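You operate a simulated robot arm through the tools that you are given. There is no shell and no other tool. Be economical: measure what you need, move in short steps, check, and stop when the job is done.

The job below is to be done with a simulated robot arm. You get a single attempt, and the scene is never put back.

TASK
Put things in order on the top of the corner bench. At the end: the lead rest stands where the plain battery pack stood; the plain battery pack is on the steel dish; the red bend piece stands where the lead rest stood; the blue crimp anvil is in the red insulation hold tray (marked "LEAK HOLD"); whatever was shut is shut again. Leave all else as you found it, and nothing knocked over.
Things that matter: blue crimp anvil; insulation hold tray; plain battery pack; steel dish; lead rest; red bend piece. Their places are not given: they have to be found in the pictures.

The check looks at the end state, three seconds after you hand in, the way a careful person would. Anything else that was tipped, shoved, dropped, spilled or broken makes it a failure.

THE ROBOT
A 6-joint arm with a two-finger parallel gripper, fixed in place. Base frame: the origin is at the foot of the arm, x ahead of it, y to its left, z up; the work surface is at about z = 0. Lengths are in mm, angles in rad, forces in N, time in s.
With the tool pointing down near the work surface it reaches from about 180 to 460 mm from the base axis. Its first joint turns from -1.222 to 1.222 rad. Payload 1.9 kg.
Tool frame: the origin (TCP) lies between the finger pads and is the grasp point; the fingertips stand 23 mm ahead of it; z points along the fingers, y is the line along which they close. The gripper opens to 94 mm. The fingers are 38 mm wide and 10 mm thick; the gripper's body (54 by 96 mm) begins 39 mm behind the TCP.
Orientation is that of the tool frame in the base frame, as a unit quaternion [x, y, z, w]. With the fingers straight down and closing along the base's y, the tool's x points along the base's -x, its y along +y and its z along -z.

THE INTERFACE
- The arm moves only by the tool apply_moves. Its argument "plan" is text: rows parted by semicolons, each of 7 numbers parted by spaces: the shift along the base's x, y, z in units of 30 mm (1.0 is 30 mm), then the turn, a rotation vector about the base's x, y, z in units of 4 degrees (1.0 is 4 degrees), then the closure in counts, from 0 (fully open) to 255 (shut). In form: tx ty tz wx wy wz grip; .... A call has 1 to 12 rows; each row shifts and turns the commanded pose from where the row before left it. A call with a number of a shift or a turn outside -1 to 1 is refused whole. Each row takes 0.2 s and may step no farther than 50 mm and 0.15 rad from the row before; otherwise, or with a gripper value out of range, the whole call is refused. A pose out of reach is approached as far as the arm can. The call stops where the force on the tool passes 40 N (or 10 N more than at its start, if that is more) or the arm is blocked; 0.2 s more then pass. The fingers move at their own pace (about 108 mm/s each) and stop on an object; they squeeze with about 43 N. The grip force told is the motor's: it shows also when the fingers shut on nothing. Time passes only in rows, and 0.2 s behind the last, so rows that do not move let the fingers close. It gives the time, the measured TCP pose, the force on the tool (base axes), the opening and the grip force at its end, in the units of the frame above (readings bear some noise).
- Cameras (640 x 400 px; columns grow to the right, rows downward): "scene" is fixed at [31, 296.9, 418]; the picture's right is [-0.90, -0.45, 0.00], its down [-0.28, 0.56, -0.78] and it looks along [0.35, -0.70, -0.63] (base axes); focal length 214 px, centre (320, 200). "wrist" rides on the gripper at [-39, 0, -44] in the tool frame; the picture's right is [0.00, -1.00, 0.00], its down [0.97, 0.00, -0.24] and it looks along [0.24, 0.00, 0.97] (tool axes); focal length 218 px, centre (320, 200).
- capture(camera): a new picture of that camera. The clock stands still meanwhile.
- pixel_to_xyz(camera, pixels): there is no depth. For up to 12 entries [column, row, z] of the newest picture of that camera ("zoom" is the newest enlarged one), the place [x, y] in the base frame at which the ray of that pixel passes the height z, good to about 3 mm, but the place of the scene camera against the robot may be out by one fixed shift of up to 12 mm in any direction. The clock stands still meanwhile.
- inspect(camera, box): a new picture of the part [left, top, right, bottom] of that camera's present view, enlarged. The clock stands still meanwhile.
- sign_off(): hands the job in; it is judged then, once.

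Keep the steps short. Do not move on a guess: measure, check each grasp and each placing, and mend mistakes. In all there are 80 turns and 46 pictures (those below and enlarged ones count). Leave the gripper open and the arm clear of the work at the hand-in unless told otherwise, and finish with a single line.

The tools are called after "Emit:" by a JSON object that holds its "fn" and its "kwargs". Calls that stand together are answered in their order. apply_moves: Moves the arm, as the interface text tells. Its arguments: {"type":"object","properties":{"plan":{"type":"string"}},"required":["plan"]} The other tools are called the same way: capture (camera) takes a picture; pixel_to_xyz (camera, pixels) gives the place at which the rays of pixels pass given heights; inspect (camera, box) takes an enlarged picture of a part of a camera's view; sign_off () hands the job in.

At the start:

```text
time: 0.0
tcp_pos: [310.3, -10.8, 320.6]
orientation: [0.0, 1.0, 0.0, 0.0]
ft_force: [0.2, -1.0, 1.4]
finger_gap: 94.1
finger_force: 0.0
```

scene: 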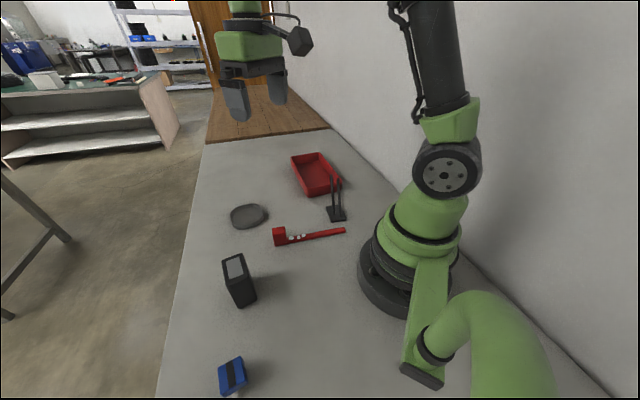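
wrist: 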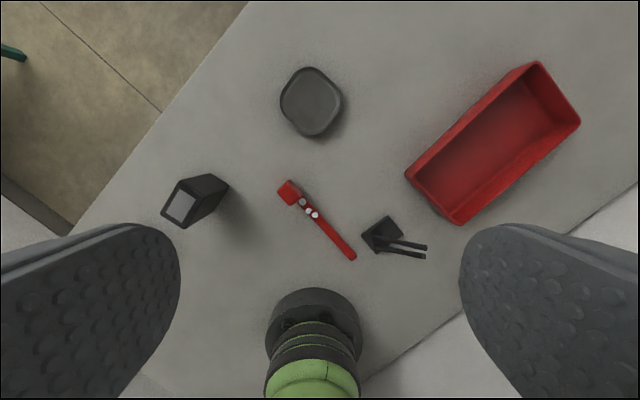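

I see the dish at about (248,216), the red tray at (315,175), the lead rest (two prongs) at (337,210), the red bend piece at (305,236), the battery pack at (238,280) and the blue anvil at (232,375). I'll enlarge both views to check the details.

Emit:
{"fn": "inspect", "kwargs": {"camera": "scene", "box": [200, 140, 360, 240]}}

Emit:
{"fn": "inspect", "kwargs": {"camera": "scene", "box": [180, 220, 380, 400]}}

Emit:
{"fn": "inspect", "kwargs": {"camera": "wrist", "box": [150, 150, 450, 290]}}

Emit:
{"fn": "pixel_to_xyz", "kwargs": {"camera": "wrist", "pixels": [[311, 102, 0], [362, 236, 0], [383, 255, 0], [403, 234, 0], [388, 216, 0], [183, 228, 0], [162, 215, 70], [181, 178, 70], [214, 174, 70], [183, 228, 70], [228, 187, 0], [200, 212, 0]]}}

Emit:
{"fn": "pixel_to_xyz", "kwargs": {"camera": "wrist", "pixels": [[277, 189, 0], [291, 180, 0], [352, 260, 0], [356, 253, 0], [405, 175, 30], [458, 224, 30], [580, 122, 30], [538, 62, 30], [288, 204, 0], [301, 196, 0]]}}

Emit:
{"fn": "pixel_to_xyz", "kwargs": {"camera": "scene", "pixels": [[218, 364, 30], [242, 356, 30], [247, 378, 30], [222, 394, 30], [248, 216, 0], [238, 307, 0], [256, 295, 0], [336, 215, 0]]}}

```text
4.00 times, centred on (280, 190) of scene
```

zoom: 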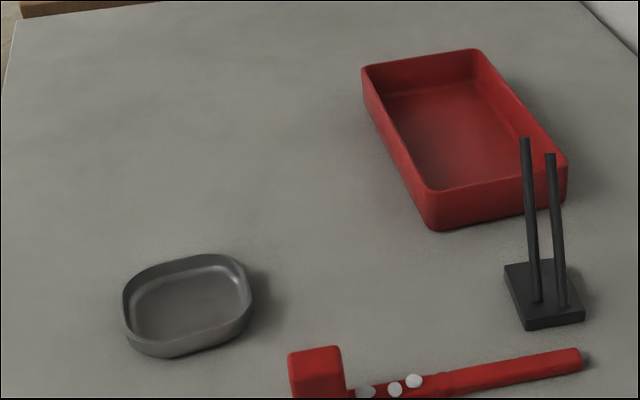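

```text
2.22 times, centred on (280, 310) of scene
```

zoom: 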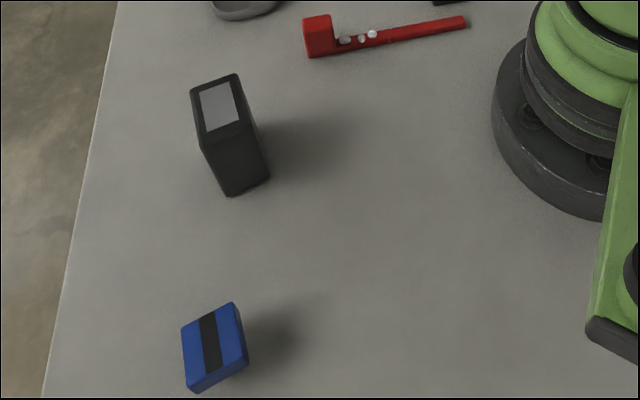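

```text
2.13 times, centred on (300, 220) of wrist
```

zoom: 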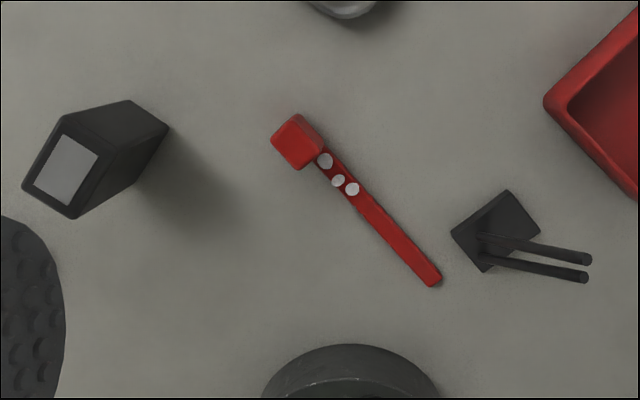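

```text
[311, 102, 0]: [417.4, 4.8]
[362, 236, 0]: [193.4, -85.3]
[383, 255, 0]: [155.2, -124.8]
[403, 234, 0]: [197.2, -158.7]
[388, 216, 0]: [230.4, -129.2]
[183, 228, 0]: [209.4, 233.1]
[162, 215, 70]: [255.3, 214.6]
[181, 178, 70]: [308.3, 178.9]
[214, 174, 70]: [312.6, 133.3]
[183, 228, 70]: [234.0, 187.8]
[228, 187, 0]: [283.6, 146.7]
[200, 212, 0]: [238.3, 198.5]
```

```text
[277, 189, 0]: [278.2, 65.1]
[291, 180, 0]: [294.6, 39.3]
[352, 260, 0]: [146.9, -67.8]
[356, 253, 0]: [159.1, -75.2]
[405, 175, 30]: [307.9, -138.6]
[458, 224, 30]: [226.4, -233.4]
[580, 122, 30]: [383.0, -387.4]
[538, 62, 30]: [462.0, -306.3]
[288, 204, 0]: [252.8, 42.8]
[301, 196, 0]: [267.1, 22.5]
```

```text
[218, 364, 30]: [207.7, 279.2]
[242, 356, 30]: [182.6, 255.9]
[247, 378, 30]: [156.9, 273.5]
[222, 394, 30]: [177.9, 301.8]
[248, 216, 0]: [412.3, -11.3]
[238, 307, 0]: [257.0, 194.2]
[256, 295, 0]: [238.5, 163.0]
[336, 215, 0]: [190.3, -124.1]
```

Nothing is shut, and the tray is open. The battery stands near (247,178). I'll move above it at about z=210 for a close look.

Emit:
{"fn": "apply_moves", "kwargs": {"plan": "-0.3 0.9 -0.52 0 0 0 0;-0.3 0.9 -0.52 0 0 0 0;-0.3 0.9 -0.52 0 0 0 0;-0.3 0.9 -0.52 0 0 0 0;-0.3 0.9 -0.52 0 0 0 0;-0.3 0.9 -0.52 0 0 0 0;-0.3 0.9 -0.52 0 0 0 0"}}

Emit:
{"fn": "capture", "kwargs": {"camera": "wrist"}}

```text
time: 1.6
tcp_pos: [247.5, 177.8, 211.8]
orientation: [0.0, 1.0, 0.0, 0.0]
ft_force: [-0.2, -0.4, 0.4]
finger_gap: 94.2
finger_force: 0.1
```

```text
40 pictures are left
```

wrist: 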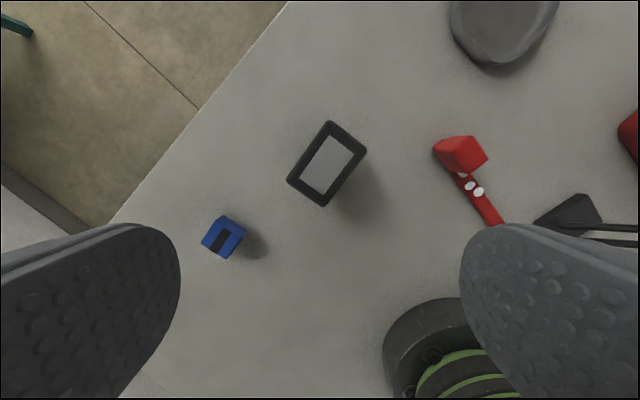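

The battery top is at (327,163), with corners (332,121), (367,151), (323,207) and (287,179). I'll measure it and the anvil, then look at the scene view to get their heights.

Emit:
{"fn": "pixel_to_xyz", "kwargs": {"camera": "wrist", "pixels": [[332, 121, 70], [367, 151, 70], [323, 207, 70], [287, 179, 70], [327, 163, 70], [327, 163, 90], [222, 215, 20], [246, 232, 20], [223, 259, 20], [202, 243, 20], [502, 224, 10], [436, 150, 0]]}}

Emit:
{"fn": "pixel_to_xyz", "kwargs": {"camera": "scene", "pixels": [[233, 254, 70], [222, 261, 70], [245, 274, 70], [233, 254, 90], [241, 308, 0], [257, 300, 0], [239, 308, 0], [232, 266, 70], [232, 266, 90], [232, 266, 80]]}}

Emit:
{"fn": "inspect", "kwargs": {"camera": "wrist", "box": [180, 100, 420, 280]}}

```text
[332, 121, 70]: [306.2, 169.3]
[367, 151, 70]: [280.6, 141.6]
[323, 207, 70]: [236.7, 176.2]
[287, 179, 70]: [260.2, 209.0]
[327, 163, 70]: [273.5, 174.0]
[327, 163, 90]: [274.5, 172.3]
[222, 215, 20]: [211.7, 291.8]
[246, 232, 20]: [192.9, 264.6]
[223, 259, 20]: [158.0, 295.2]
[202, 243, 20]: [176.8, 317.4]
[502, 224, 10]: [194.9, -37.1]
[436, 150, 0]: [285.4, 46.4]
```

```text
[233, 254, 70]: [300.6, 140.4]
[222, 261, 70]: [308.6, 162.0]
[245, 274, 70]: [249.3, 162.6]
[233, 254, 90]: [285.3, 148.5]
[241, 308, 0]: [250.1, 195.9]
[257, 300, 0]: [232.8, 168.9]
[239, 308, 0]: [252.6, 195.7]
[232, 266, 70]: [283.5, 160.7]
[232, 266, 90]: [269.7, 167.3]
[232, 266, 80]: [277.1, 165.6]
```

```text
2.22 times, centred on (300, 190) of wrist
```

zoom: 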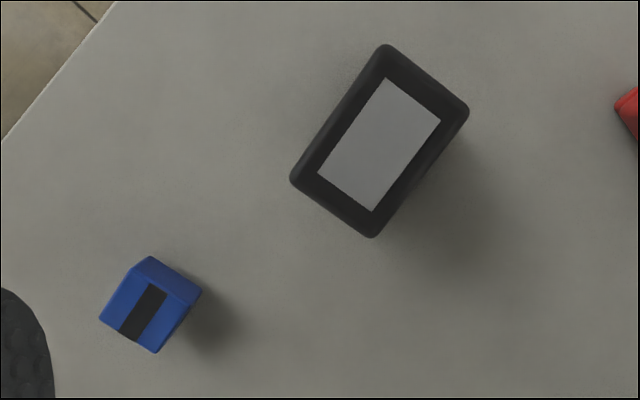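

The battery's top centre is about (272,174), its height about 88 and its footprint about 34×50, with the short side at about 50°. I'll turn -40° over it, centre, and descend part way.

Emit:
{"fn": "apply_moves", "kwargs": {"plan": "0.083 -0.012 0 0 0 -1 0;0.083 -0.012 0 0 0 -1 0;0.083 -0.012 0 0 0 -1 0;0.083 -0.012 0 0 0 -1 0;0.083 -0.012 0 0 0 -1 0;0.083 -0.012 0 0 0 -1 0;0.083 -0.012 -0.2 0 0 -1 0;0.083 -0.012 -0.4 0 0 -1 0;0.083 -0.012 -0.6 0 0 -1 0;0.083 -0.012 -0.6 0 0 -1 0"}}

Emit:
{"fn": "capture", "kwargs": {"camera": "wrist"}}

Emit:
{"fn": "capture", "kwargs": {"camera": "scene"}}

```text
time: 3.8
tcp_pos: [273.1, 174.5, 156.2]
orientation: [0.343, 0.939, 0.0, 0.0]
ft_force: [0.5, -0.3, -0.1]
finger_gap: 94.0
finger_force: 0.1
```

```text
38 pictures are left
```

wrist: 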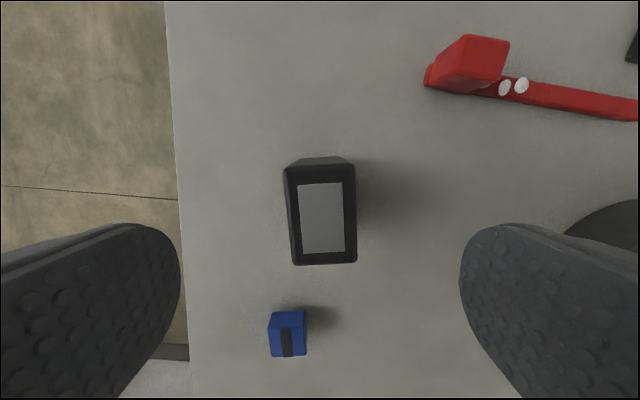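

```text
37 pictures are left
```

scene: 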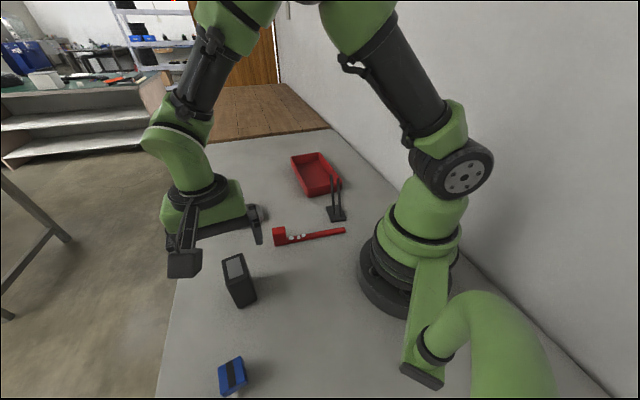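

The turn is right and the battery is nearly aligned, with its top centre at (323,216). I'll measure it again.

Emit:
{"fn": "pixel_to_xyz", "kwargs": {"camera": "wrist", "pixels": [[285, 170, 88], [355, 166, 88], [357, 263, 88], [294, 265, 88], [322, 217, 88], [297, 159, 0], [342, 157, 0], [322, 217, 80], [498, 88, 10], [426, 86, 0], [525, 85, 10]]}}

```text
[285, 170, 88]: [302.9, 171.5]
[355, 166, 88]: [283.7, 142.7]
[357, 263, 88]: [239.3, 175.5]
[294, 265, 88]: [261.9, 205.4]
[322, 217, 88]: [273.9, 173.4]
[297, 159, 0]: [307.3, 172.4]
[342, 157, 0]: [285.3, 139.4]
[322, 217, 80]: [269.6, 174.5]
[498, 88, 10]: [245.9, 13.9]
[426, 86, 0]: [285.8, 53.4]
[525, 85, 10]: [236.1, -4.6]
```

The centre is (272.5,174), so the TCP is right over it. I'll descend to z≈58.

Emit:
{"fn": "apply_moves", "kwargs": {"plan": "0 0 -0.8 0 0 0 0;0 0 -0.8 0 0 0 0;0 0 -0.8 0 0 0 0;0 0 -0.5 0 0 0 0;0 0 -0.36 0 0 0 0;0 0 0 0 0 0 255;0 0 0 0 0 0 255;0 0 0 0 0 0 255"}}

Emit:
{"fn": "capture", "kwargs": {"camera": "scene"}}

```text
time: 5.6
tcp_pos: [271.6, 173.7, 59.4]
orientation: [0.342, 0.94, 0.001, 0.0]
ft_force: [0.9, 1.0, -0.2]
finger_gap: 39.8
finger_force: 43.2
```

```text
36 pictures are left
```

scene: 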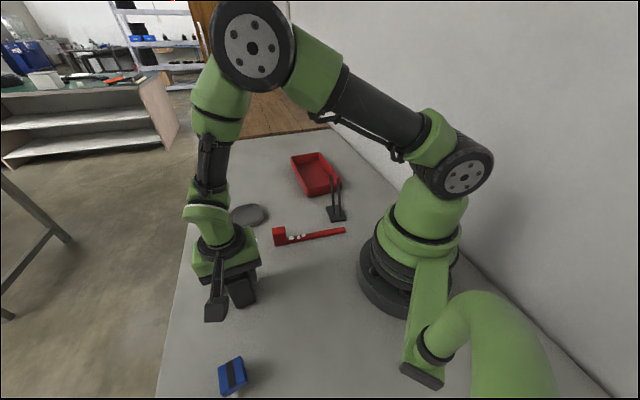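

The pack is held (gap 39.8). I'll lift it 90 and move part way towards the dish, then look.

Emit:
{"fn": "apply_moves", "kwargs": {"plan": "0 0 0.5 0 0 0 255;0 0 0.8 0 0 0 255;0 0 0.8 0 0 0 255;0 0 0.9 0 0 0 255;0.6 -0.7 0 0 0 0 255;0.6 -0.7 0 0 0 0 255;0.6 -0.7 0 0 0 0 255;0.6 -0.7 0 0 0 0 255"}}

Emit:
{"fn": "capture", "kwargs": {"camera": "wrist"}}

```text
time: 7.4
tcp_pos: [344.8, 89.6, 149.3]
orientation: [0.341, 0.94, 0.0, 0.0]
ft_force: [0.6, 0.2, -3.0]
finger_gap: 39.7
finger_force: 42.9
```

```text
35 pictures are left
```

wrist: 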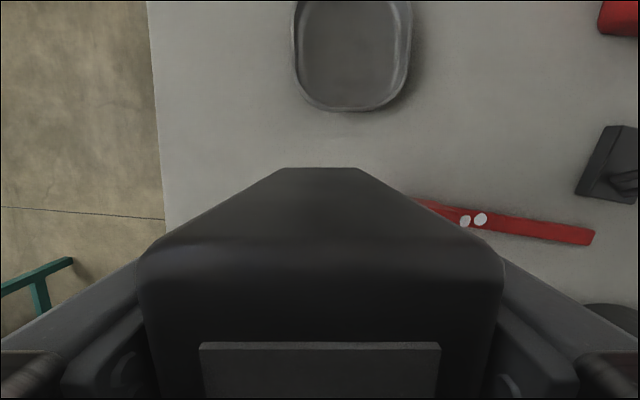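

The pack is held square, and the dish is partly in view with the same alignment. I'll advance about 30 mm more to see all of it.

Emit:
{"fn": "apply_moves", "kwargs": {"plan": "0.38 -0.32 0 0 0 0 255;0.38 -0.32 0 0 0 0 255"}}

Emit:
{"fn": "capture", "kwargs": {"camera": "wrist"}}

```text
time: 8.0
tcp_pos: [367.2, 71.3, 150.2]
orientation: [0.343, 0.939, 0.0, -0.001]
ft_force: [0.2, -0.1, -3.6]
finger_gap: 39.9
finger_force: 42.9
```

```text
34 pictures are left
```

wrist: 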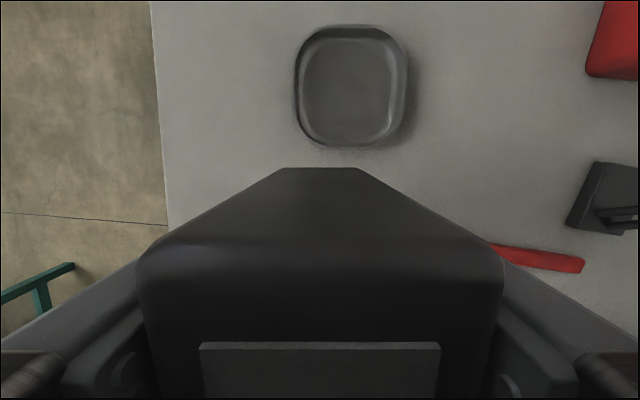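

The dish rim spans columns 294–408 and rows 24–147, and the inner floor is centred near (350,85). Measuring.

Emit:
{"fn": "pixel_to_xyz", "kwargs": {"camera": "wrist", "pixels": [[294, 85, 12], [408, 85, 12], [351, 24, 12], [351, 147, 4], [350, 86, 4], [303, 90, 3], [392, 88, 3], [348, 38, 3], [350, 138, 3], [351, 86, 12]]}}

Emit:
{"fn": "inspect", "kwargs": {"camera": "wrist", "box": [270, 10, 430, 160]}}

```text
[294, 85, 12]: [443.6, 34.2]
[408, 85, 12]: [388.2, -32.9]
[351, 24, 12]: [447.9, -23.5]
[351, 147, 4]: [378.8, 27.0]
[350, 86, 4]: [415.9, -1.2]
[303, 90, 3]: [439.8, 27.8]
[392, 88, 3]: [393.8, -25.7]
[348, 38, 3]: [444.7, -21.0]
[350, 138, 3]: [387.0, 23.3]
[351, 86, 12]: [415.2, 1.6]
```

```text
2.67 times, centred on (350, 85) of wrist
```

zoom: 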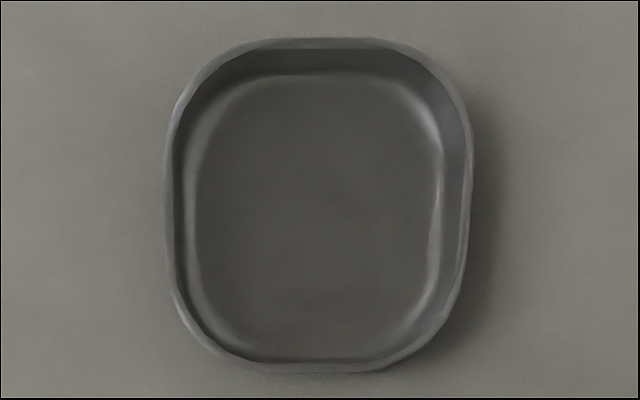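

The floor centre is (415,1) and the flat area is about 70×70, so the pack fits. I'll move over it, then lower most of the way.

Emit:
{"fn": "apply_moves", "kwargs": {"plan": "0.53 -0.78 0 0 0 0 255;0.53 -0.78 0 0 0 0 255;0.53 -0.78 0 0 0 0 255;0 0 0 0 0 0 255;0 0 -0.7 0 0 0 255;0 0 -0.7 0 0 0 255;0 0 -0.6 0 0 0 255"}}

Emit:
{"fn": "inspect", "kwargs": {"camera": "scene", "box": [190, 130, 350, 250]}}

```text
time: 9.6
tcp_pos: [414.7, 1.8, 88.9]
orientation: [0.342, 0.94, 0.0, 0.0]
ft_force: [0.3, -0.9, -2.9]
finger_gap: 39.8
finger_force: 43.0
```

```text
3.33 times, centred on (270, 190) of scene
```

zoom: 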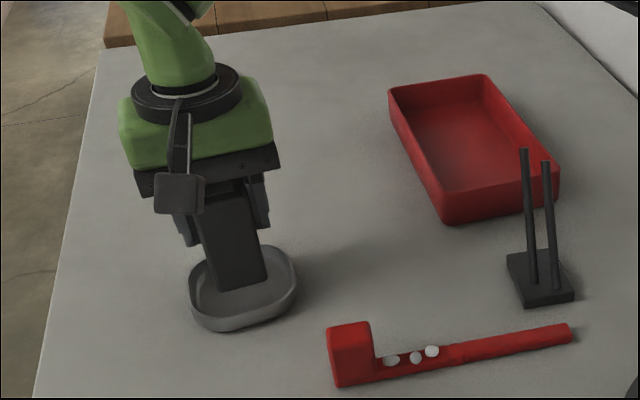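

It's well centred over the dish. Lowering gently.

Emit:
{"fn": "apply_moves", "kwargs": {"plan": "0 0 -0.4 0 0 0 255;0 0 -0.2 0 0 0 255;0 0 -0.1 0 0 0 255;0 0 -0.07 0 0 0 255;0 0 0 0 0 0 255"}}

```text
time: 10.8
tcp_pos: [416.2, 0.7, 66.3]
orientation: [0.342, 0.94, -0.001, 0.0]
ft_force: [-0.2, 0.0, -2.8]
finger_gap: 39.7
finger_force: 42.9
```

There's no contact yet (force z is still -2.8). I'll go down in small steps.

Emit:
{"fn": "apply_moves", "kwargs": {"plan": "0 0 -0.05 0 0 0 255;0 0 -0.04 0 0 0 255;0 0 0 0 0 0 255"}}

```text
time: 11.6
tcp_pos: [415.4, 1.3, 62.2]
orientation: [0.342, 0.94, 0.0, 0.0]
ft_force: [1.0, 0.6, -2.4]
finger_gap: 40.1
finger_force: 42.7
```

Emit:
{"fn": "apply_moves", "kwargs": {"plan": "0 0 -0.03 0 0 0 255;0 0 0 0 0 0 255"}}

```text
time: 12.2
tcp_pos: [415.8, 0.6, 63.0]
orientation: [0.342, 0.94, 0.0, 0.0]
ft_force: [-2.3, -0.8, 5.9]
finger_gap: 39.8
finger_force: 42.7
```

It has touched (+5.9 N). I'll open the fingers and lift straight up.

Emit:
{"fn": "apply_moves", "kwargs": {"plan": "0 0 0 0 0 0 120;0 0 0 0 0 0 60;0 0 0 0 0 0 0;0 0 0.3 0 0 0 0;0 0 0.8 0 0 0 0;0 0 0.8 0 0 0 0;0 0 0.8 0 0 0 0;0 0 0.8 0 0 0 0"}}

Emit:
{"fn": "inspect", "kwargs": {"camera": "scene", "box": [190, 130, 350, 250]}}

Emit:
{"fn": "capture", "kwargs": {"camera": "wrist"}}

```text
time: 14.0
tcp_pos: [415.5, 1.2, 168.6]
orientation: [0.342, 0.94, 0.0, 0.0]
ft_force: [-0.4, 0.5, 0.1]
finger_gap: 93.8
finger_force: 0.1
```

```text
3.33 times, centred on (270, 190) of scene
```

zoom: 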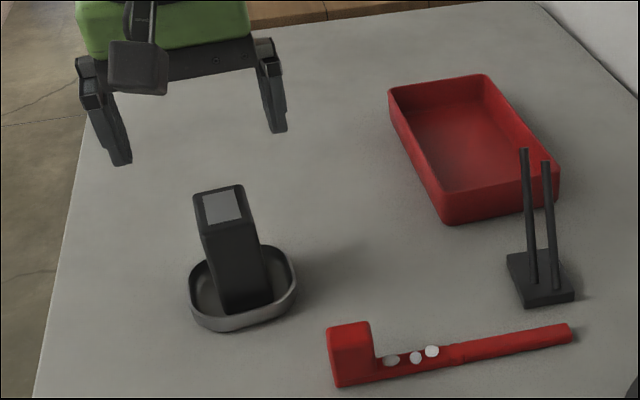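

```text
30 pictures are left
```

wrist: 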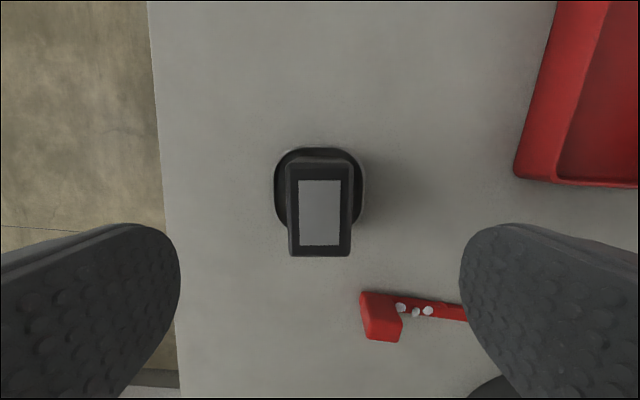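

The pack stands upright in the dish. Next is the lead rest near (195,-125). I'll move above it, staying high.

Emit:
{"fn": "apply_moves", "kwargs": {"plan": "-0.5 -0.2 0.9 0 0 0 0;-0.95 -0.46 0.9 0 0 0 0;-0.95 -0.46 0.3 0 0 0 0;-0.95 -0.46 0 0 0 0 0;-0.95 -0.46 0 0 0 0 0;-0.95 -0.46 0 0 0 0 0;-0.95 -0.46 0 0 0 0 0;-0.95 -0.46 0 0 0 0 0"}}

Emit:
{"fn": "capture", "kwargs": {"camera": "wrist"}}

```text
time: 15.8
tcp_pos: [200.5, -101.5, 230.6]
orientation: [0.343, 0.939, 0.0, 0.0]
ft_force: [0.9, -0.1, -0.6]
finger_gap: 93.9
finger_force: 0.0
```

```text
29 pictures are left
```

wrist: 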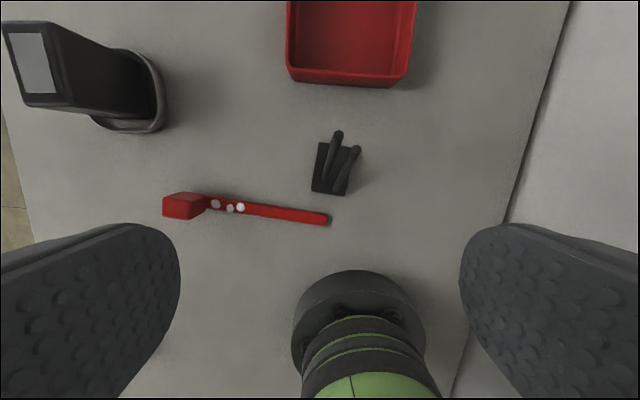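

Emit:
{"fn": "inspect", "kwargs": {"camera": "wrist", "box": [290, 115, 390, 215]}}

Emit:
{"fn": "inspect", "kwargs": {"camera": "scene", "box": [300, 160, 380, 240]}}

Emit:
{"fn": "inspect", "kwargs": {"camera": "wrist", "box": [150, 150, 350, 275]}}

```text
4.00 times, centred on (340, 165) of wrist
```

zoom: 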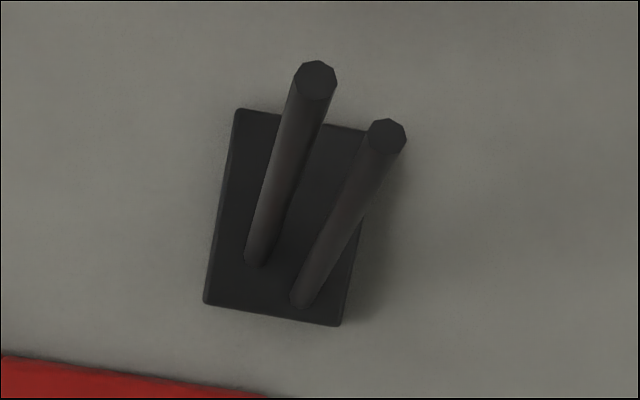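

```text
5.00 times, centred on (340, 200) of scene
```

zoom: 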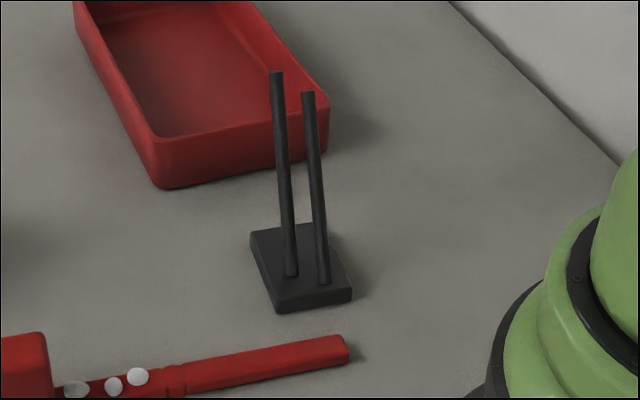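

```text
3.20 times, centred on (250, 212) of wrist
```

zoom: 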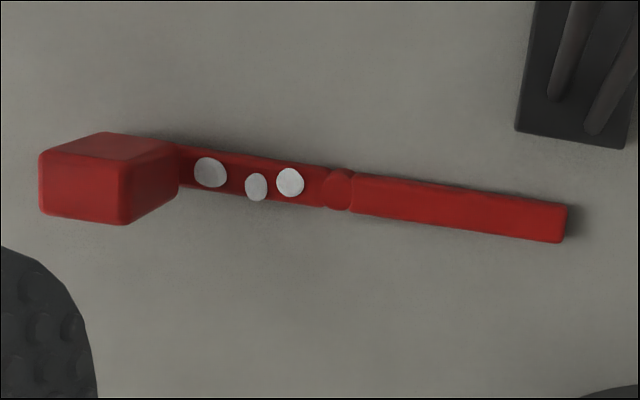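

The rest's two rods lean and rise from one end of its plate. I'll triangulate the tips and bases from both cameras.

Emit:
{"fn": "pixel_to_xyz", "kwargs": {"camera": "wrist", "pixels": [[338.75, 135, 90], [338.75, 135, 120], [356.75, 149.25, 90], [356.75, 149.25, 120], [324.3, 179.5, 10], [335.5, 190, 10], [319.25, 142.5, 8], [352.5, 147.5, 8], [345, 196.25, 8], [311.25, 190.5, 8]]}}

Emit:
{"fn": "pixel_to_xyz", "kwargs": {"camera": "scene", "pixels": [[327.2, 174.4, 90], [327.2, 174.4, 120], [333.6, 178.6, 90], [333.6, 178.6, 120], [334.2, 215, 10], [340.8, 216.6, 10], [326, 206, 10], [346.4, 218, 10], [331.2, 220.4, 10], [331.2, 222.5, 0], [239, 214, 12], [243, 225, 0]]}}

Emit:
{"fn": "pixel_to_xyz", "kwargs": {"camera": "wrist", "pixels": [[163, 197, 30], [163, 215, 0], [206, 194, 5], [328, 213, 8], [325, 225, 8], [205, 209, 5], [253, 216, 10], [190, 218, 0]]}}

```text
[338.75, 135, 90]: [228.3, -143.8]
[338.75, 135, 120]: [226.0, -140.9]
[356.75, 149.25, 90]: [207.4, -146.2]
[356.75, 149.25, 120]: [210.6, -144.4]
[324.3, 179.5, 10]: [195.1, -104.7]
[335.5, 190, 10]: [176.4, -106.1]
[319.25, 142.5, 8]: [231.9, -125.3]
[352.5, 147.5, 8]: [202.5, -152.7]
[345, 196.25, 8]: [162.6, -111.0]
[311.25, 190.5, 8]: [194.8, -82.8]
```

```text
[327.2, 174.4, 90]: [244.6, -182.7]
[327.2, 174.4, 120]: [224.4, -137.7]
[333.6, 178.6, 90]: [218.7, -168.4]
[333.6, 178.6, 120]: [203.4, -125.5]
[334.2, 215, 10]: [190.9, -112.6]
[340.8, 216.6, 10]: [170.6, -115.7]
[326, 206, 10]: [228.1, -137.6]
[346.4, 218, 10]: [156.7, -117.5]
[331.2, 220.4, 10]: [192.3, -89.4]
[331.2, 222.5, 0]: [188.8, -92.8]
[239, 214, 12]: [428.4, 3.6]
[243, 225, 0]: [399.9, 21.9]
```

```text
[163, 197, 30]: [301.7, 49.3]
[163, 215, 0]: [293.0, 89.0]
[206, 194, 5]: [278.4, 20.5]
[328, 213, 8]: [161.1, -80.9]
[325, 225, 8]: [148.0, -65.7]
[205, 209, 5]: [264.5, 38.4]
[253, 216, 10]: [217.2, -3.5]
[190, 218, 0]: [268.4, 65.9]
```

The plate centre is about (198,-118), and the rods lean about 27° towards (+x,-y) with tips at about z 101–112. I'll grip both rods with the tool aligned to them. First I'll undo the yaw, then tilt high above.

Emit:
{"fn": "apply_moves", "kwargs": {"plan": "0 0 0 0 0 1 0;0 0 0 0 0 1 0;0 0 0 0 0 1 0;0 0 0 0 0 1 0;0 0 0 0 0 1 0;0 0 0 0 0 1 0;0 0 0 0 0 1 0;0 0 0 0 0 1 0;0 0 0 0 0 1 0;0 0 0 0 0 1 0"}}

Emit:
{"fn": "apply_moves", "kwargs": {"plan": "0.23 -0.39 -0.29 0.917 0.667 0.304 0;0.23 -0.39 -0.29 0.917 0.667 0.304 0;0.23 -0.39 -0.29 0.917 0.667 0.304 0;0.23 -0.39 -0.29 0.917 0.667 0.304 0;0.23 -0.39 -0.29 0.917 0.667 0.304 0;0.23 -0.39 -0.29 0.917 0.667 0.304 0"}}

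Emit:
{"fn": "capture", "kwargs": {"camera": "wrist"}}

```text
time: 18.0
tcp_pos: [201.3, -102.1, 230.4]
orientation: [0.0, 1.0, -0.001, 0.0]
ft_force: [-0.8, 0.2, 0.0]
finger_gap: 93.7
finger_force: 0.1
```

```text
time: 19.4
tcp_pos: [241.8, -171.6, 177.8]
orientation: [-0.064, 0.97, 0.19, -0.138]
ft_force: [-0.7, 0.7, 0.9]
finger_gap: 94.1
finger_force: 0.0
```

```text
25 pictures are left
```

wrist: 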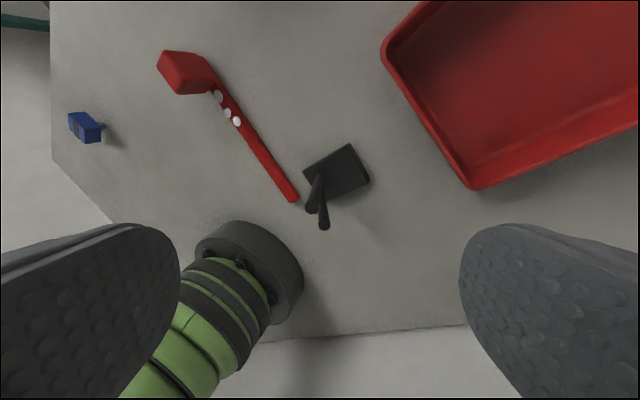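

Emit:
{"fn": "inspect", "kwargs": {"camera": "wrist", "box": [280, 130, 400, 240]}}

```text
3.64 times, centred on (340, 185) of wrist
```

zoom: 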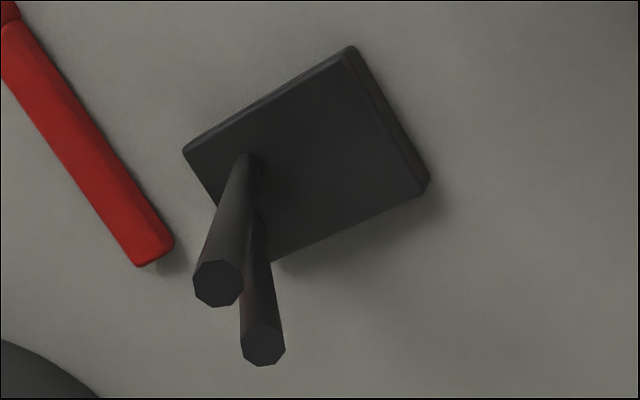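

The rods point close to the tool axis (vanishing near (324,150)). I'll triangulate the tips from this second wrist view.

Emit:
{"fn": "pixel_to_xyz", "kwargs": {"camera": "wrist", "pixels": [[312, 207.8, 90], [312, 207.8, 120], [324.3, 224.8, 90], [324.3, 224.8, 120], [320.2, 173.5, 10], [324, 192, 10], [301.5, 172, 8], [349, 144, 8], [370.5, 181.5, 0], [327, 203, 8]]}}

```text
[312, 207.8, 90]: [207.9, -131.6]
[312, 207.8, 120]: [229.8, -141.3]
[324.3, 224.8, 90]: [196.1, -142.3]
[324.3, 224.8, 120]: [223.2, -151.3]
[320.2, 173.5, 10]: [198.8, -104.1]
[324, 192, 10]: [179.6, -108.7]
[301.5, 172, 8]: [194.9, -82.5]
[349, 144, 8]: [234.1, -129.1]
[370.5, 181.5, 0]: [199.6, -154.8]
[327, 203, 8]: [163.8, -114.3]
```

Tip 1 is at (226,-141,115) and tip 2 at (209,-146,104). I'll turn +14° about the tool axis so both rods lie along the finger width, then slide down along the rods to (210.5,-134.4,85.5).

Emit:
{"fn": "apply_moves", "kwargs": {"plan": "0 0 0 0.24 -0.3 0.79 0;0 0 0 0.24 -0.3 0.79 0;0 0 0 0.24 -0.3 0.79 0;0 0 0 0.24 -0.3 0.79 0;-0.209 0.248 -0.615 0 0 0 0;-0.209 0.248 -0.615 0 0 0 0;-0.209 0.248 -0.615 0 0 0 0;-0.209 0.248 -0.615 0 0 0 0;0 0 0 0 0 0 0"}}

Emit:
{"fn": "capture", "kwargs": {"camera": "wrist"}}

Emit:
{"fn": "inspect", "kwargs": {"camera": "scene", "box": [250, 120, 410, 240]}}

```text
time: 21.4
tcp_pos: [216.5, -142.1, 103.7]
orientation: [-0.183, 0.955, 0.203, -0.115]
ft_force: [0.4, 1.3, -0.5]
finger_gap: 94.0
finger_force: 0.1
```

```text
23 pictures are left
```

wrist: 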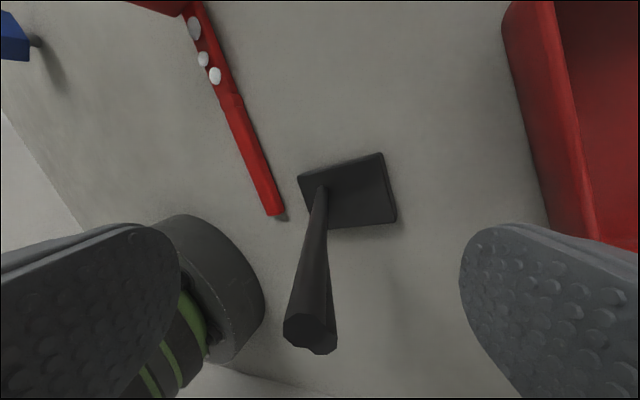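

```text
3.33 times, centred on (330, 180) of scene
```

zoom: 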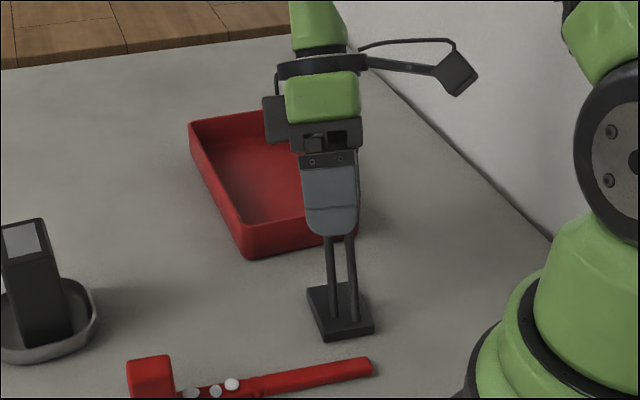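

The rods line up one behind the other between the fingers. One last step along the axis, then close.

Emit:
{"fn": "apply_moves", "kwargs": {"plan": "-0.19 0.24 -0.58 0 0 0 0;0 0 0 0 0 0 0;0 0 0 0 0 0 120;0 0 0 0 0 0 200;0 0 0 0 0 0 255;0 0 0 0 0 0 255;0 0 0 0 0 0 255"}}

Emit:
{"fn": "capture", "kwargs": {"camera": "wrist"}}

```text
time: 23.0
tcp_pos: [211.7, -136.1, 86.9]
orientation: [-0.183, 0.955, 0.203, -0.115]
ft_force: [2.7, 3.9, 10.3]
finger_gap: 8.7
finger_force: 42.8
```

```text
21 pictures are left
```

wrist: 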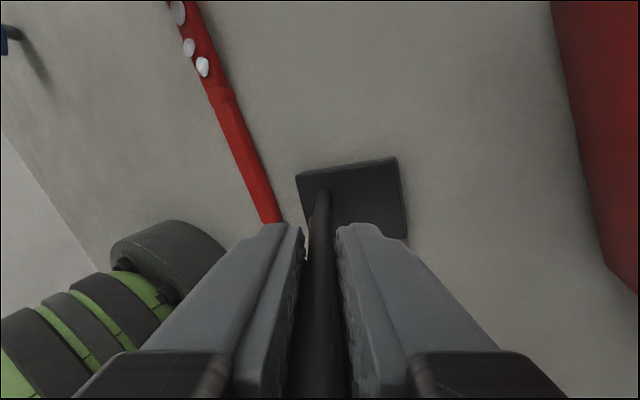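

Both rods are gripped (gap 8.7). I'll lift 60 and check.

Emit:
{"fn": "apply_moves", "kwargs": {"plan": "0 0 0.2 0 0 0 255;0 0 0.6 0 0 0 255;0 0 0.8 0 0 0 255;0 0 0.8 0 0 0 255;0 0 0 0 0 0 255"}}

Emit:
{"fn": "inspect", "kwargs": {"camera": "scene", "box": [250, 120, 410, 240]}}

```text
time: 24.2
tcp_pos: [211.1, -136.5, 160.1]
orientation: [-0.182, 0.955, 0.204, -0.116]
ft_force: [0.3, 0.5, -4.3]
finger_gap: 8.5
finger_force: 43.2
```

```text
3.33 times, centred on (330, 180) of scene
```

zoom: 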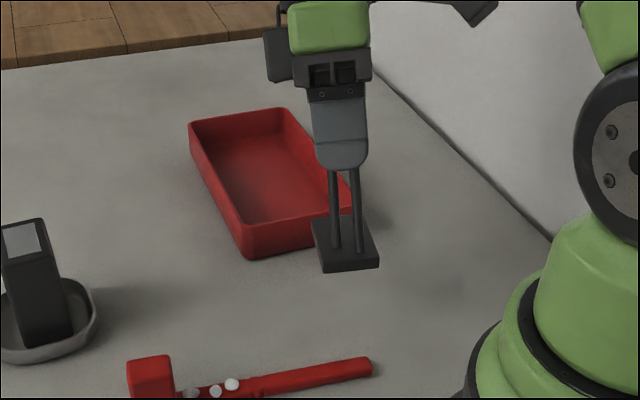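

It's lifted level. I'll carry it over to above the old battery place, with TCP target (285.7,156.4).

Emit:
{"fn": "apply_moves", "kwargs": {"plan": "0.249 0.976 0 0 0 0 255;0.249 0.976 0 0 0 0 255;0.249 0.976 0 0 0 0 255;0.249 0.976 0 0 0 0 255;0.249 0.976 0 0 0 0 255;0.249 0.976 0 0 0 0 255;0.249 0.976 0 0 0 0 255;0.249 0.976 0 0 0 0 255;0.249 0.976 0 0 0 0 255;0.249 0.976 0 0 0 0 255;0 0 0 0 0 0 255"}}

Emit:
{"fn": "capture", "kwargs": {"camera": "wrist"}}

Emit:
{"fn": "capture", "kwargs": {"camera": "scene"}}

```text
time: 26.6
tcp_pos: [284.3, 159.7, 159.3]
orientation: [-0.182, 0.955, 0.203, -0.117]
ft_force: [0.1, -0.4, -3.7]
finger_gap: 8.5
finger_force: 43.3
```

```text
19 pictures are left
```

wrist: 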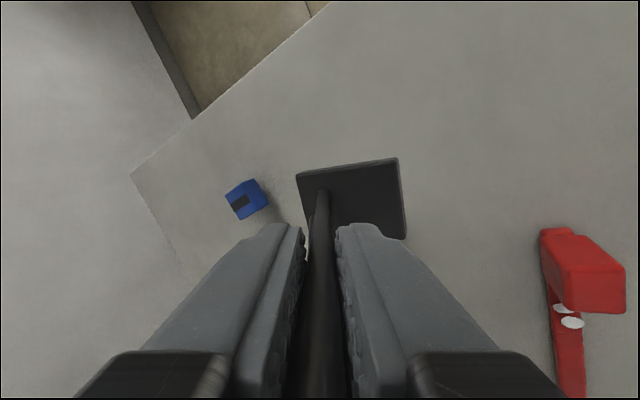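

```text
18 pictures are left
```

scene: 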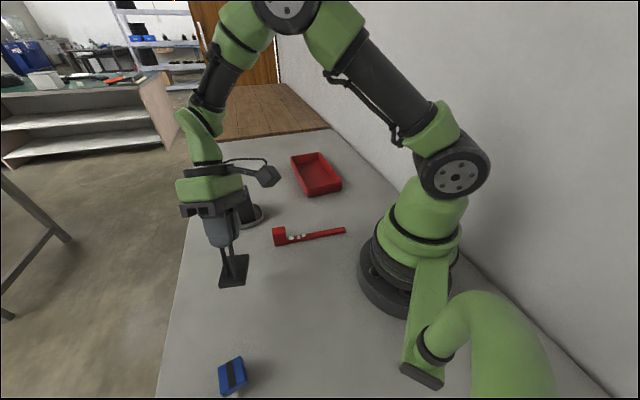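

Emit:
{"fn": "pixel_to_xyz", "kwargs": {"camera": "wrist", "pixels": [[296, 174, 80], [397, 158, 80], [406, 239, 75], [231, 190, 30], [256, 178, 30], [268, 205, 10], [240, 219, 10]]}}

```text
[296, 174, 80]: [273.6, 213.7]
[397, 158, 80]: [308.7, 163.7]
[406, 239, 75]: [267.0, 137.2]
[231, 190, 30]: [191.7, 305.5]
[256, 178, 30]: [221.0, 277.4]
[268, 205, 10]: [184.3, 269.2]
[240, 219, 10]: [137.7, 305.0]
```

The plate centre reads about (270,175.5) against the target (272.5,174). I'll shift (+2,-1.5) and descend.

Emit:
{"fn": "apply_moves", "kwargs": {"plan": "0.07 -0.05 -0.7 0 0 0 255;0 0 -0.7 0 0 0 255;0 0 -0.6 0 0 0 255;0 0 -0.2 0 0 0 255;0 0 -0.1 0 0 0 255;0 0 0 0 0 0 255"}}

```text
time: 28.0
tcp_pos: [287.7, 155.6, 89.1]
orientation: [-0.183, 0.955, 0.204, -0.116]
ft_force: [-0.4, 0.9, -4.2]
finger_gap: 8.7
finger_force: 43.5
```

Emit:
{"fn": "apply_moves", "kwargs": {"plan": "0 0 -0.05 0 0 0 255;0 0 -0.04 0 0 0 255;0 0 0 0 0 0 255"}}

Emit:
{"fn": "inspect", "kwargs": {"camera": "scene", "box": [180, 180, 340, 320]}}

```text
time: 28.8
tcp_pos: [288.5, 155.9, 87.8]
orientation: [-0.182, 0.955, 0.204, -0.116]
ft_force: [-4.4, -1.7, 13.8]
finger_gap: 8.6
finger_force: 43.0
```

```text
2.86 times, centred on (260, 250) of scene
```

zoom: 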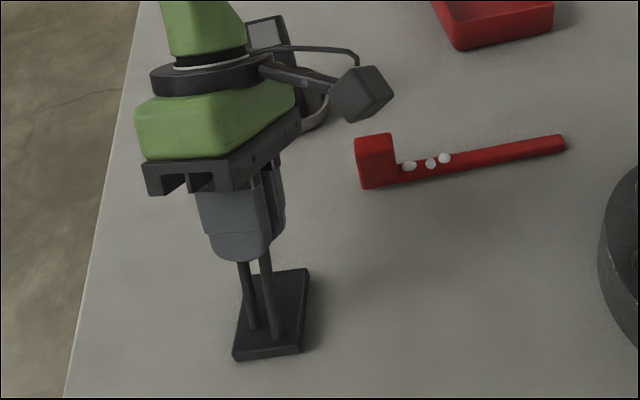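

It's standing on the bench (13.8 N). I'll open and back out along the rods.

Emit:
{"fn": "apply_moves", "kwargs": {"plan": "0 0 0 0 0 0 200;0 0 0 0 0 0 100;0 0 0 0 0 0 0;0 0 0 0 0 0 0;0.2 -0.245 0.62 0 0 0 0;0.2 -0.245 0.62 0 0 0 0;0.2 -0.245 0.62 0 0 0 0;0.2 -0.245 0.62 0 0 0 0;0.2 -0.245 0.62 0 0 0 0;0.2 -0.245 0.62 0 0 0 0"}}

Emit:
{"fn": "capture", "kwargs": {"camera": "wrist"}}

```text
time: 31.0
tcp_pos: [324.5, 110.5, 199.2]
orientation: [-0.183, 0.955, 0.203, -0.117]
ft_force: [-0.2, 0.3, -0.2]
finger_gap: 94.1
finger_force: 0.1
```

```text
16 pictures are left
```

wrist: 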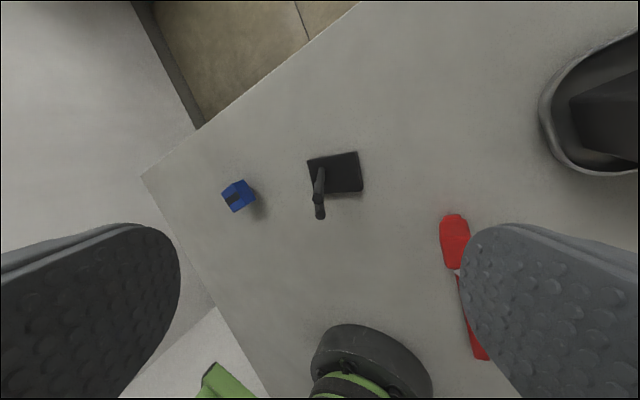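

The rest stands upright. I'll untilt and move towards above the bend piece, then yaw +40° to align with its bar.

Emit:
{"fn": "pixel_to_xyz", "kwargs": {"camera": "wrist", "pixels": [[307, 161, 8], [359, 151, 8], [363, 189, 4], [310, 194, 8]]}}

Emit:
{"fn": "apply_moves", "kwargs": {"plan": "-0.36 -0.38 0.1 -0.24 0.3 -0.79 0;-0.36 -0.38 0.1 -0.24 0.3 -0.79 0;-0.36 -0.38 0.1 -0.24 0.3 -0.79 0;-0.36 -0.38 0.1 -0.24 0.3 -0.79 0;-0.36 -0.38 0 -0.917 -0.667 -0.304 0;-0.36 -0.38 0 -0.917 -0.667 -0.304 0;-0.36 -0.38 0 -0.917 -0.667 -0.304 0;-0.36 -0.38 0 -0.917 -0.667 -0.304 0;-0.36 -0.38 0 -0.917 -0.667 -0.304 0;-0.36 -0.38 0 -0.917 -0.667 -0.304 0"}}

Emit:
{"fn": "apply_moves", "kwargs": {"plan": "0 0 0 0 0 1 0;0 0 0 0 0 1 0;0 0 0 0 0 1 0;0 0 0 0 0 1 0;0 0 0 0 0 1 0;0 0 0 0 0 1 0;0 0 0 0 0 1 0;0 0 0 0 0 1 0;0 0 0 0 0 1 0;0 0 0 0 0 1 0"}}

Emit:
{"fn": "capture", "kwargs": {"camera": "wrist"}}

```text
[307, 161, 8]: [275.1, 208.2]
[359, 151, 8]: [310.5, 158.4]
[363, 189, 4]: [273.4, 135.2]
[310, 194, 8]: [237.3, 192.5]
```

```text
time: 33.2
tcp_pos: [216.2, -2.4, 211.4]
orientation: [-0.001, 1.0, -0.001, 0.001]
ft_force: [0.3, 0.0, -0.9]
finger_gap: 94.1
finger_force: 0.1
```

```text
time: 35.4
tcp_pos: [216.3, -2.5, 211.3]
orientation: [-0.343, 0.939, 0.0, 0.0]
ft_force: [0.4, 0.2, 1.1]
finger_gap: 93.6
finger_force: 0.1
```

```text
15 pictures are left
```

wrist: 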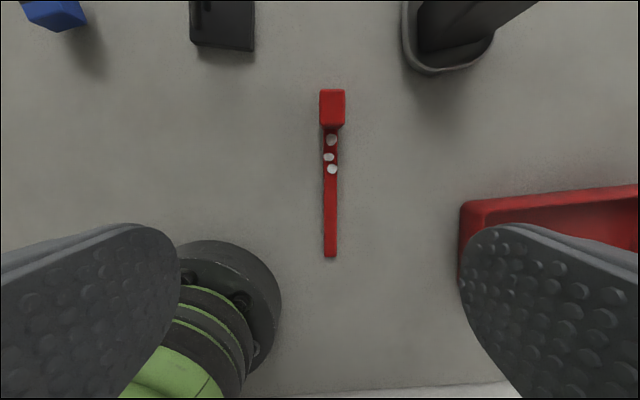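

The rest's centre is about (274,173), as wanted. The bar is now aligned with the picture's vertical. I'll zoom and measure.

Emit:
{"fn": "inspect", "kwargs": {"camera": "wrist", "box": [250, 80, 410, 265]}}

Emit:
{"fn": "pixel_to_xyz", "kwargs": {"camera": "wrist", "pixels": [[320, 90, 35], [344, 90, 35], [344, 124, 35], [320, 124, 35], [324, 131, 10], [338, 131, 10], [324, 257, 10], [336, 257, 10], [330, 180, 10], [333, 90, 0], [330, 200, 10], [330, 130, 0]]}}

```text
2.16 times, centred on (330, 172) of wrist
```

zoom: 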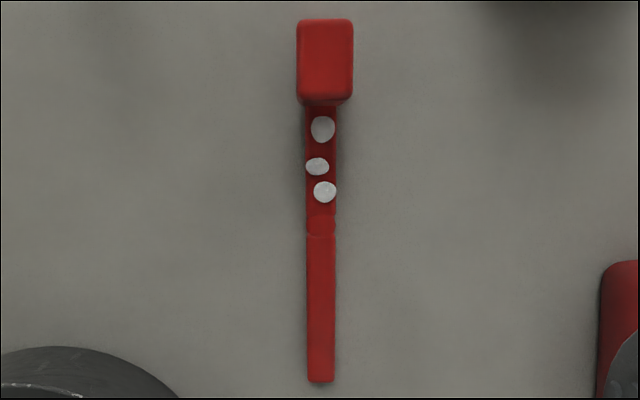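

```text
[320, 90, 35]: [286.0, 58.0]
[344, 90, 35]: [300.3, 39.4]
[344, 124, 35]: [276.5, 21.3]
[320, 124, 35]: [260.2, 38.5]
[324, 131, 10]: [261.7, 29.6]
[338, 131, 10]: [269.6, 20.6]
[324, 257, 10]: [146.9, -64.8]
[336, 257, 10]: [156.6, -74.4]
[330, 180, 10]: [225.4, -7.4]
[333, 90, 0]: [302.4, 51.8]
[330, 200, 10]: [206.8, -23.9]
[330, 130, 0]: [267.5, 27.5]
```

The bar axis is at 39.8°, with the head end near (295,50) and the tail at (152,-70). I'll grip the plain bar just past the pale spots at about (216,-15.6). Descending to z≈60 first.

Emit:
{"fn": "apply_moves", "kwargs": {"plan": "0 -0.22 -0.8 0 0 0 0;0 -0.217 -0.8 0 0 0 0;0 0 -0.8 0 0 0 0;0 0 -0.8 0 0 0 0;0 0 -0.8 0 0 0 60;0 0 -0.8 0 0 0 90;0 0 -0.2 0 0 0 90;0 0 0 0 0 0 90"}}

Emit:
{"fn": "capture", "kwargs": {"camera": "wrist"}}

```text
time: 37.2
tcp_pos: [216.5, -14.0, 60.5]
orientation: [-0.342, 0.94, 0.0, 0.0]
ft_force: [0.5, -0.9, -0.5]
finger_gap: 60.7
finger_force: 0.1
```

```text
13 pictures are left
```

wrist: 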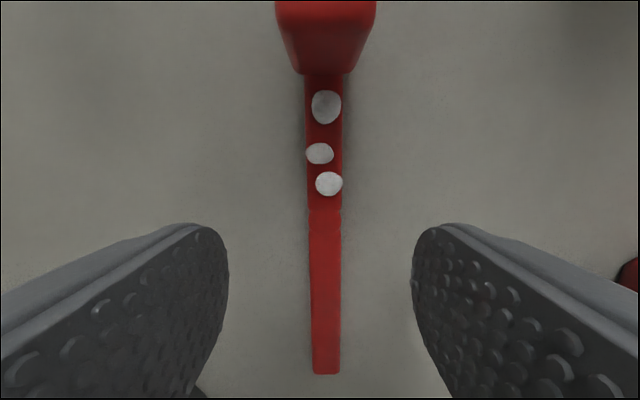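

It's aligned and about 2 mm off, so I'll correct that. Descend to z≈26 and close.

Emit:
{"fn": "apply_moves", "kwargs": {"plan": "0.04 -0.05 -0.6 0 0 0 90;0 0 -0.4 0 0 0 90;0 0 -0.15 0 0 0 90;0 0 0 0 0 0 90;0 0 0 0 0 0 180;0 0 0 0 0 0 255;0 0 0 0 0 0 255"}}

```text
time: 38.8
tcp_pos: [217.5, -16.8, 26.9]
orientation: [-0.342, 0.94, 0.0, 0.0]
ft_force: [-0.1, -0.6, -0.7]
finger_gap: 15.3
finger_force: 42.9
```

It's gripped (gap 15.3). Lifting gently.

Emit:
{"fn": "apply_moves", "kwargs": {"plan": "0 0 0.1 0 0 0 255;0 0 0.3 0 0 0 255;0 0 0.5 0 0 0 255;0 0 0.6 0 0 0 255;0 0 0 0 0 0 255"}}

Emit:
{"fn": "inspect", "kwargs": {"camera": "scene", "box": [240, 150, 400, 270]}}

```text
time: 40.0
tcp_pos: [216.6, -16.7, 72.5]
orientation: [-0.343, 0.939, 0.0, 0.0]
ft_force: [0.1, -0.9, -0.6]
finger_gap: 14.9
finger_force: 42.7
```

```text
3.33 times, centred on (320, 210) of scene
```

zoom: 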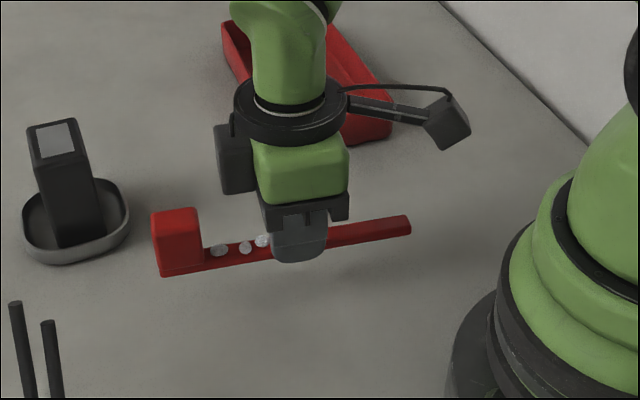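

It's level and the pale spots came along. I'll carry it to TCP (178,-136), which puts the piece's middle on the rest's old place.

Emit:
{"fn": "apply_moves", "kwargs": {"plan": "-0.2 -0.6 0 0 0 0 255;-0.22 -0.67 0 0 0 0 255;-0.22 -0.67 0 0 0 0 255;-0.22 -0.67 0 0 0 0 255;-0.22 -0.67 0 0 0 0 255;-0.2 -0.7 0 0 0 0 255;0 0 0 0 0 0 255"}}

Emit:
{"fn": "capture", "kwargs": {"camera": "wrist"}}

```text
time: 41.6
tcp_pos: [179.5, -136.9, 71.6]
orientation: [-0.343, 0.939, 0.0, -0.001]
ft_force: [-0.4, 0.3, -1.7]
finger_gap: 14.9
finger_force: 43.1
```

```text
11 pictures are left
```

wrist: 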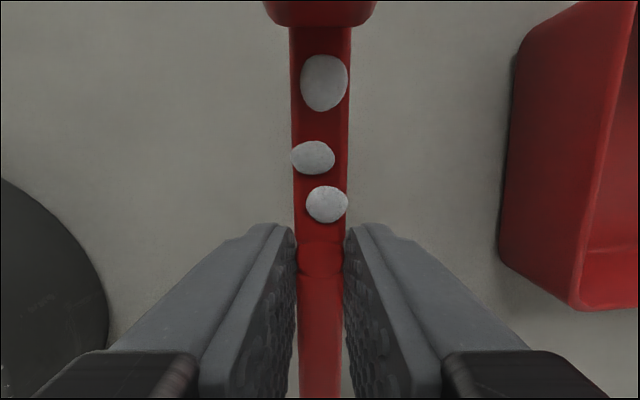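

Clear of the tray and the base. I'll lower to just above contact.

Emit:
{"fn": "apply_moves", "kwargs": {"plan": "0 0 -0.6 0 0 0 255;0 0 -0.5 0 0 0 255;0 0 -0.25 0 0 0 255;0 0 -0.08 0 0 0 255;0 0 0 0 0 0 255"}}

```text
time: 42.8
tcp_pos: [180.2, -135.7, 28.6]
orientation: [-0.342, 0.94, 0.0, 0.0]
ft_force: [-0.2, 0.1, -1.6]
finger_gap: 15.2
finger_force: 43.2
```

Emit:
{"fn": "apply_moves", "kwargs": {"plan": "0 0 -0.03 0 0 0 255;0 0 -0.03 0 0 0 255;0 0 0 0 0 0 255"}}

```text
time: 43.6
tcp_pos: [179.6, -135.9, 26.5]
orientation: [-0.342, 0.94, 0.001, 0.0]
ft_force: [0.7, 0.2, -0.4]
finger_gap: 14.9
finger_force: 42.8
```

That's the same height as at the grasp (26.9). I'll open to clear the bar and lift.

Emit:
{"fn": "apply_moves", "kwargs": {"plan": "0 0 -0.02 0 0 0 255;0 0 0 0 0 0 200;0 0 0 0 0 0 130;0 0 0 0 0 0 90;0 0 0.3 0 0 0 90;0 0 0.7 0 0 0 90;0 0 0.9 0 0 0 90;0 0 0.9 0 0 0 0;0 0 0.9 0 0 0 0;0 0 0.9 0 0 0 0"}}

Emit:
{"fn": "capture", "kwargs": {"camera": "wrist"}}

```text
time: 45.8
tcp_pos: [178.0, -135.0, 164.5]
orientation: [-0.343, 0.939, 0.0, 0.0]
ft_force: [-0.5, -0.5, -0.3]
finger_gap: 94.4
finger_force: 0.0
```

```text
10 pictures are left
```

wrist: 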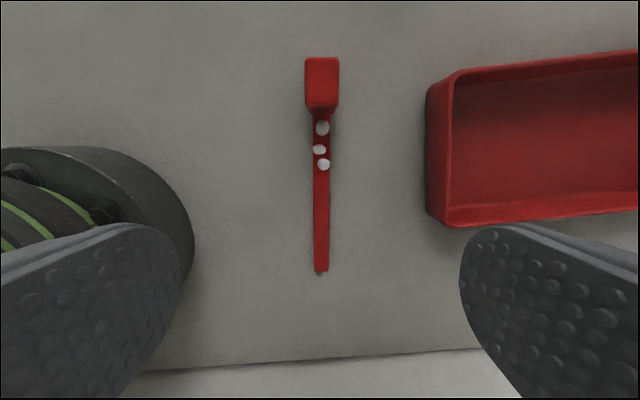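

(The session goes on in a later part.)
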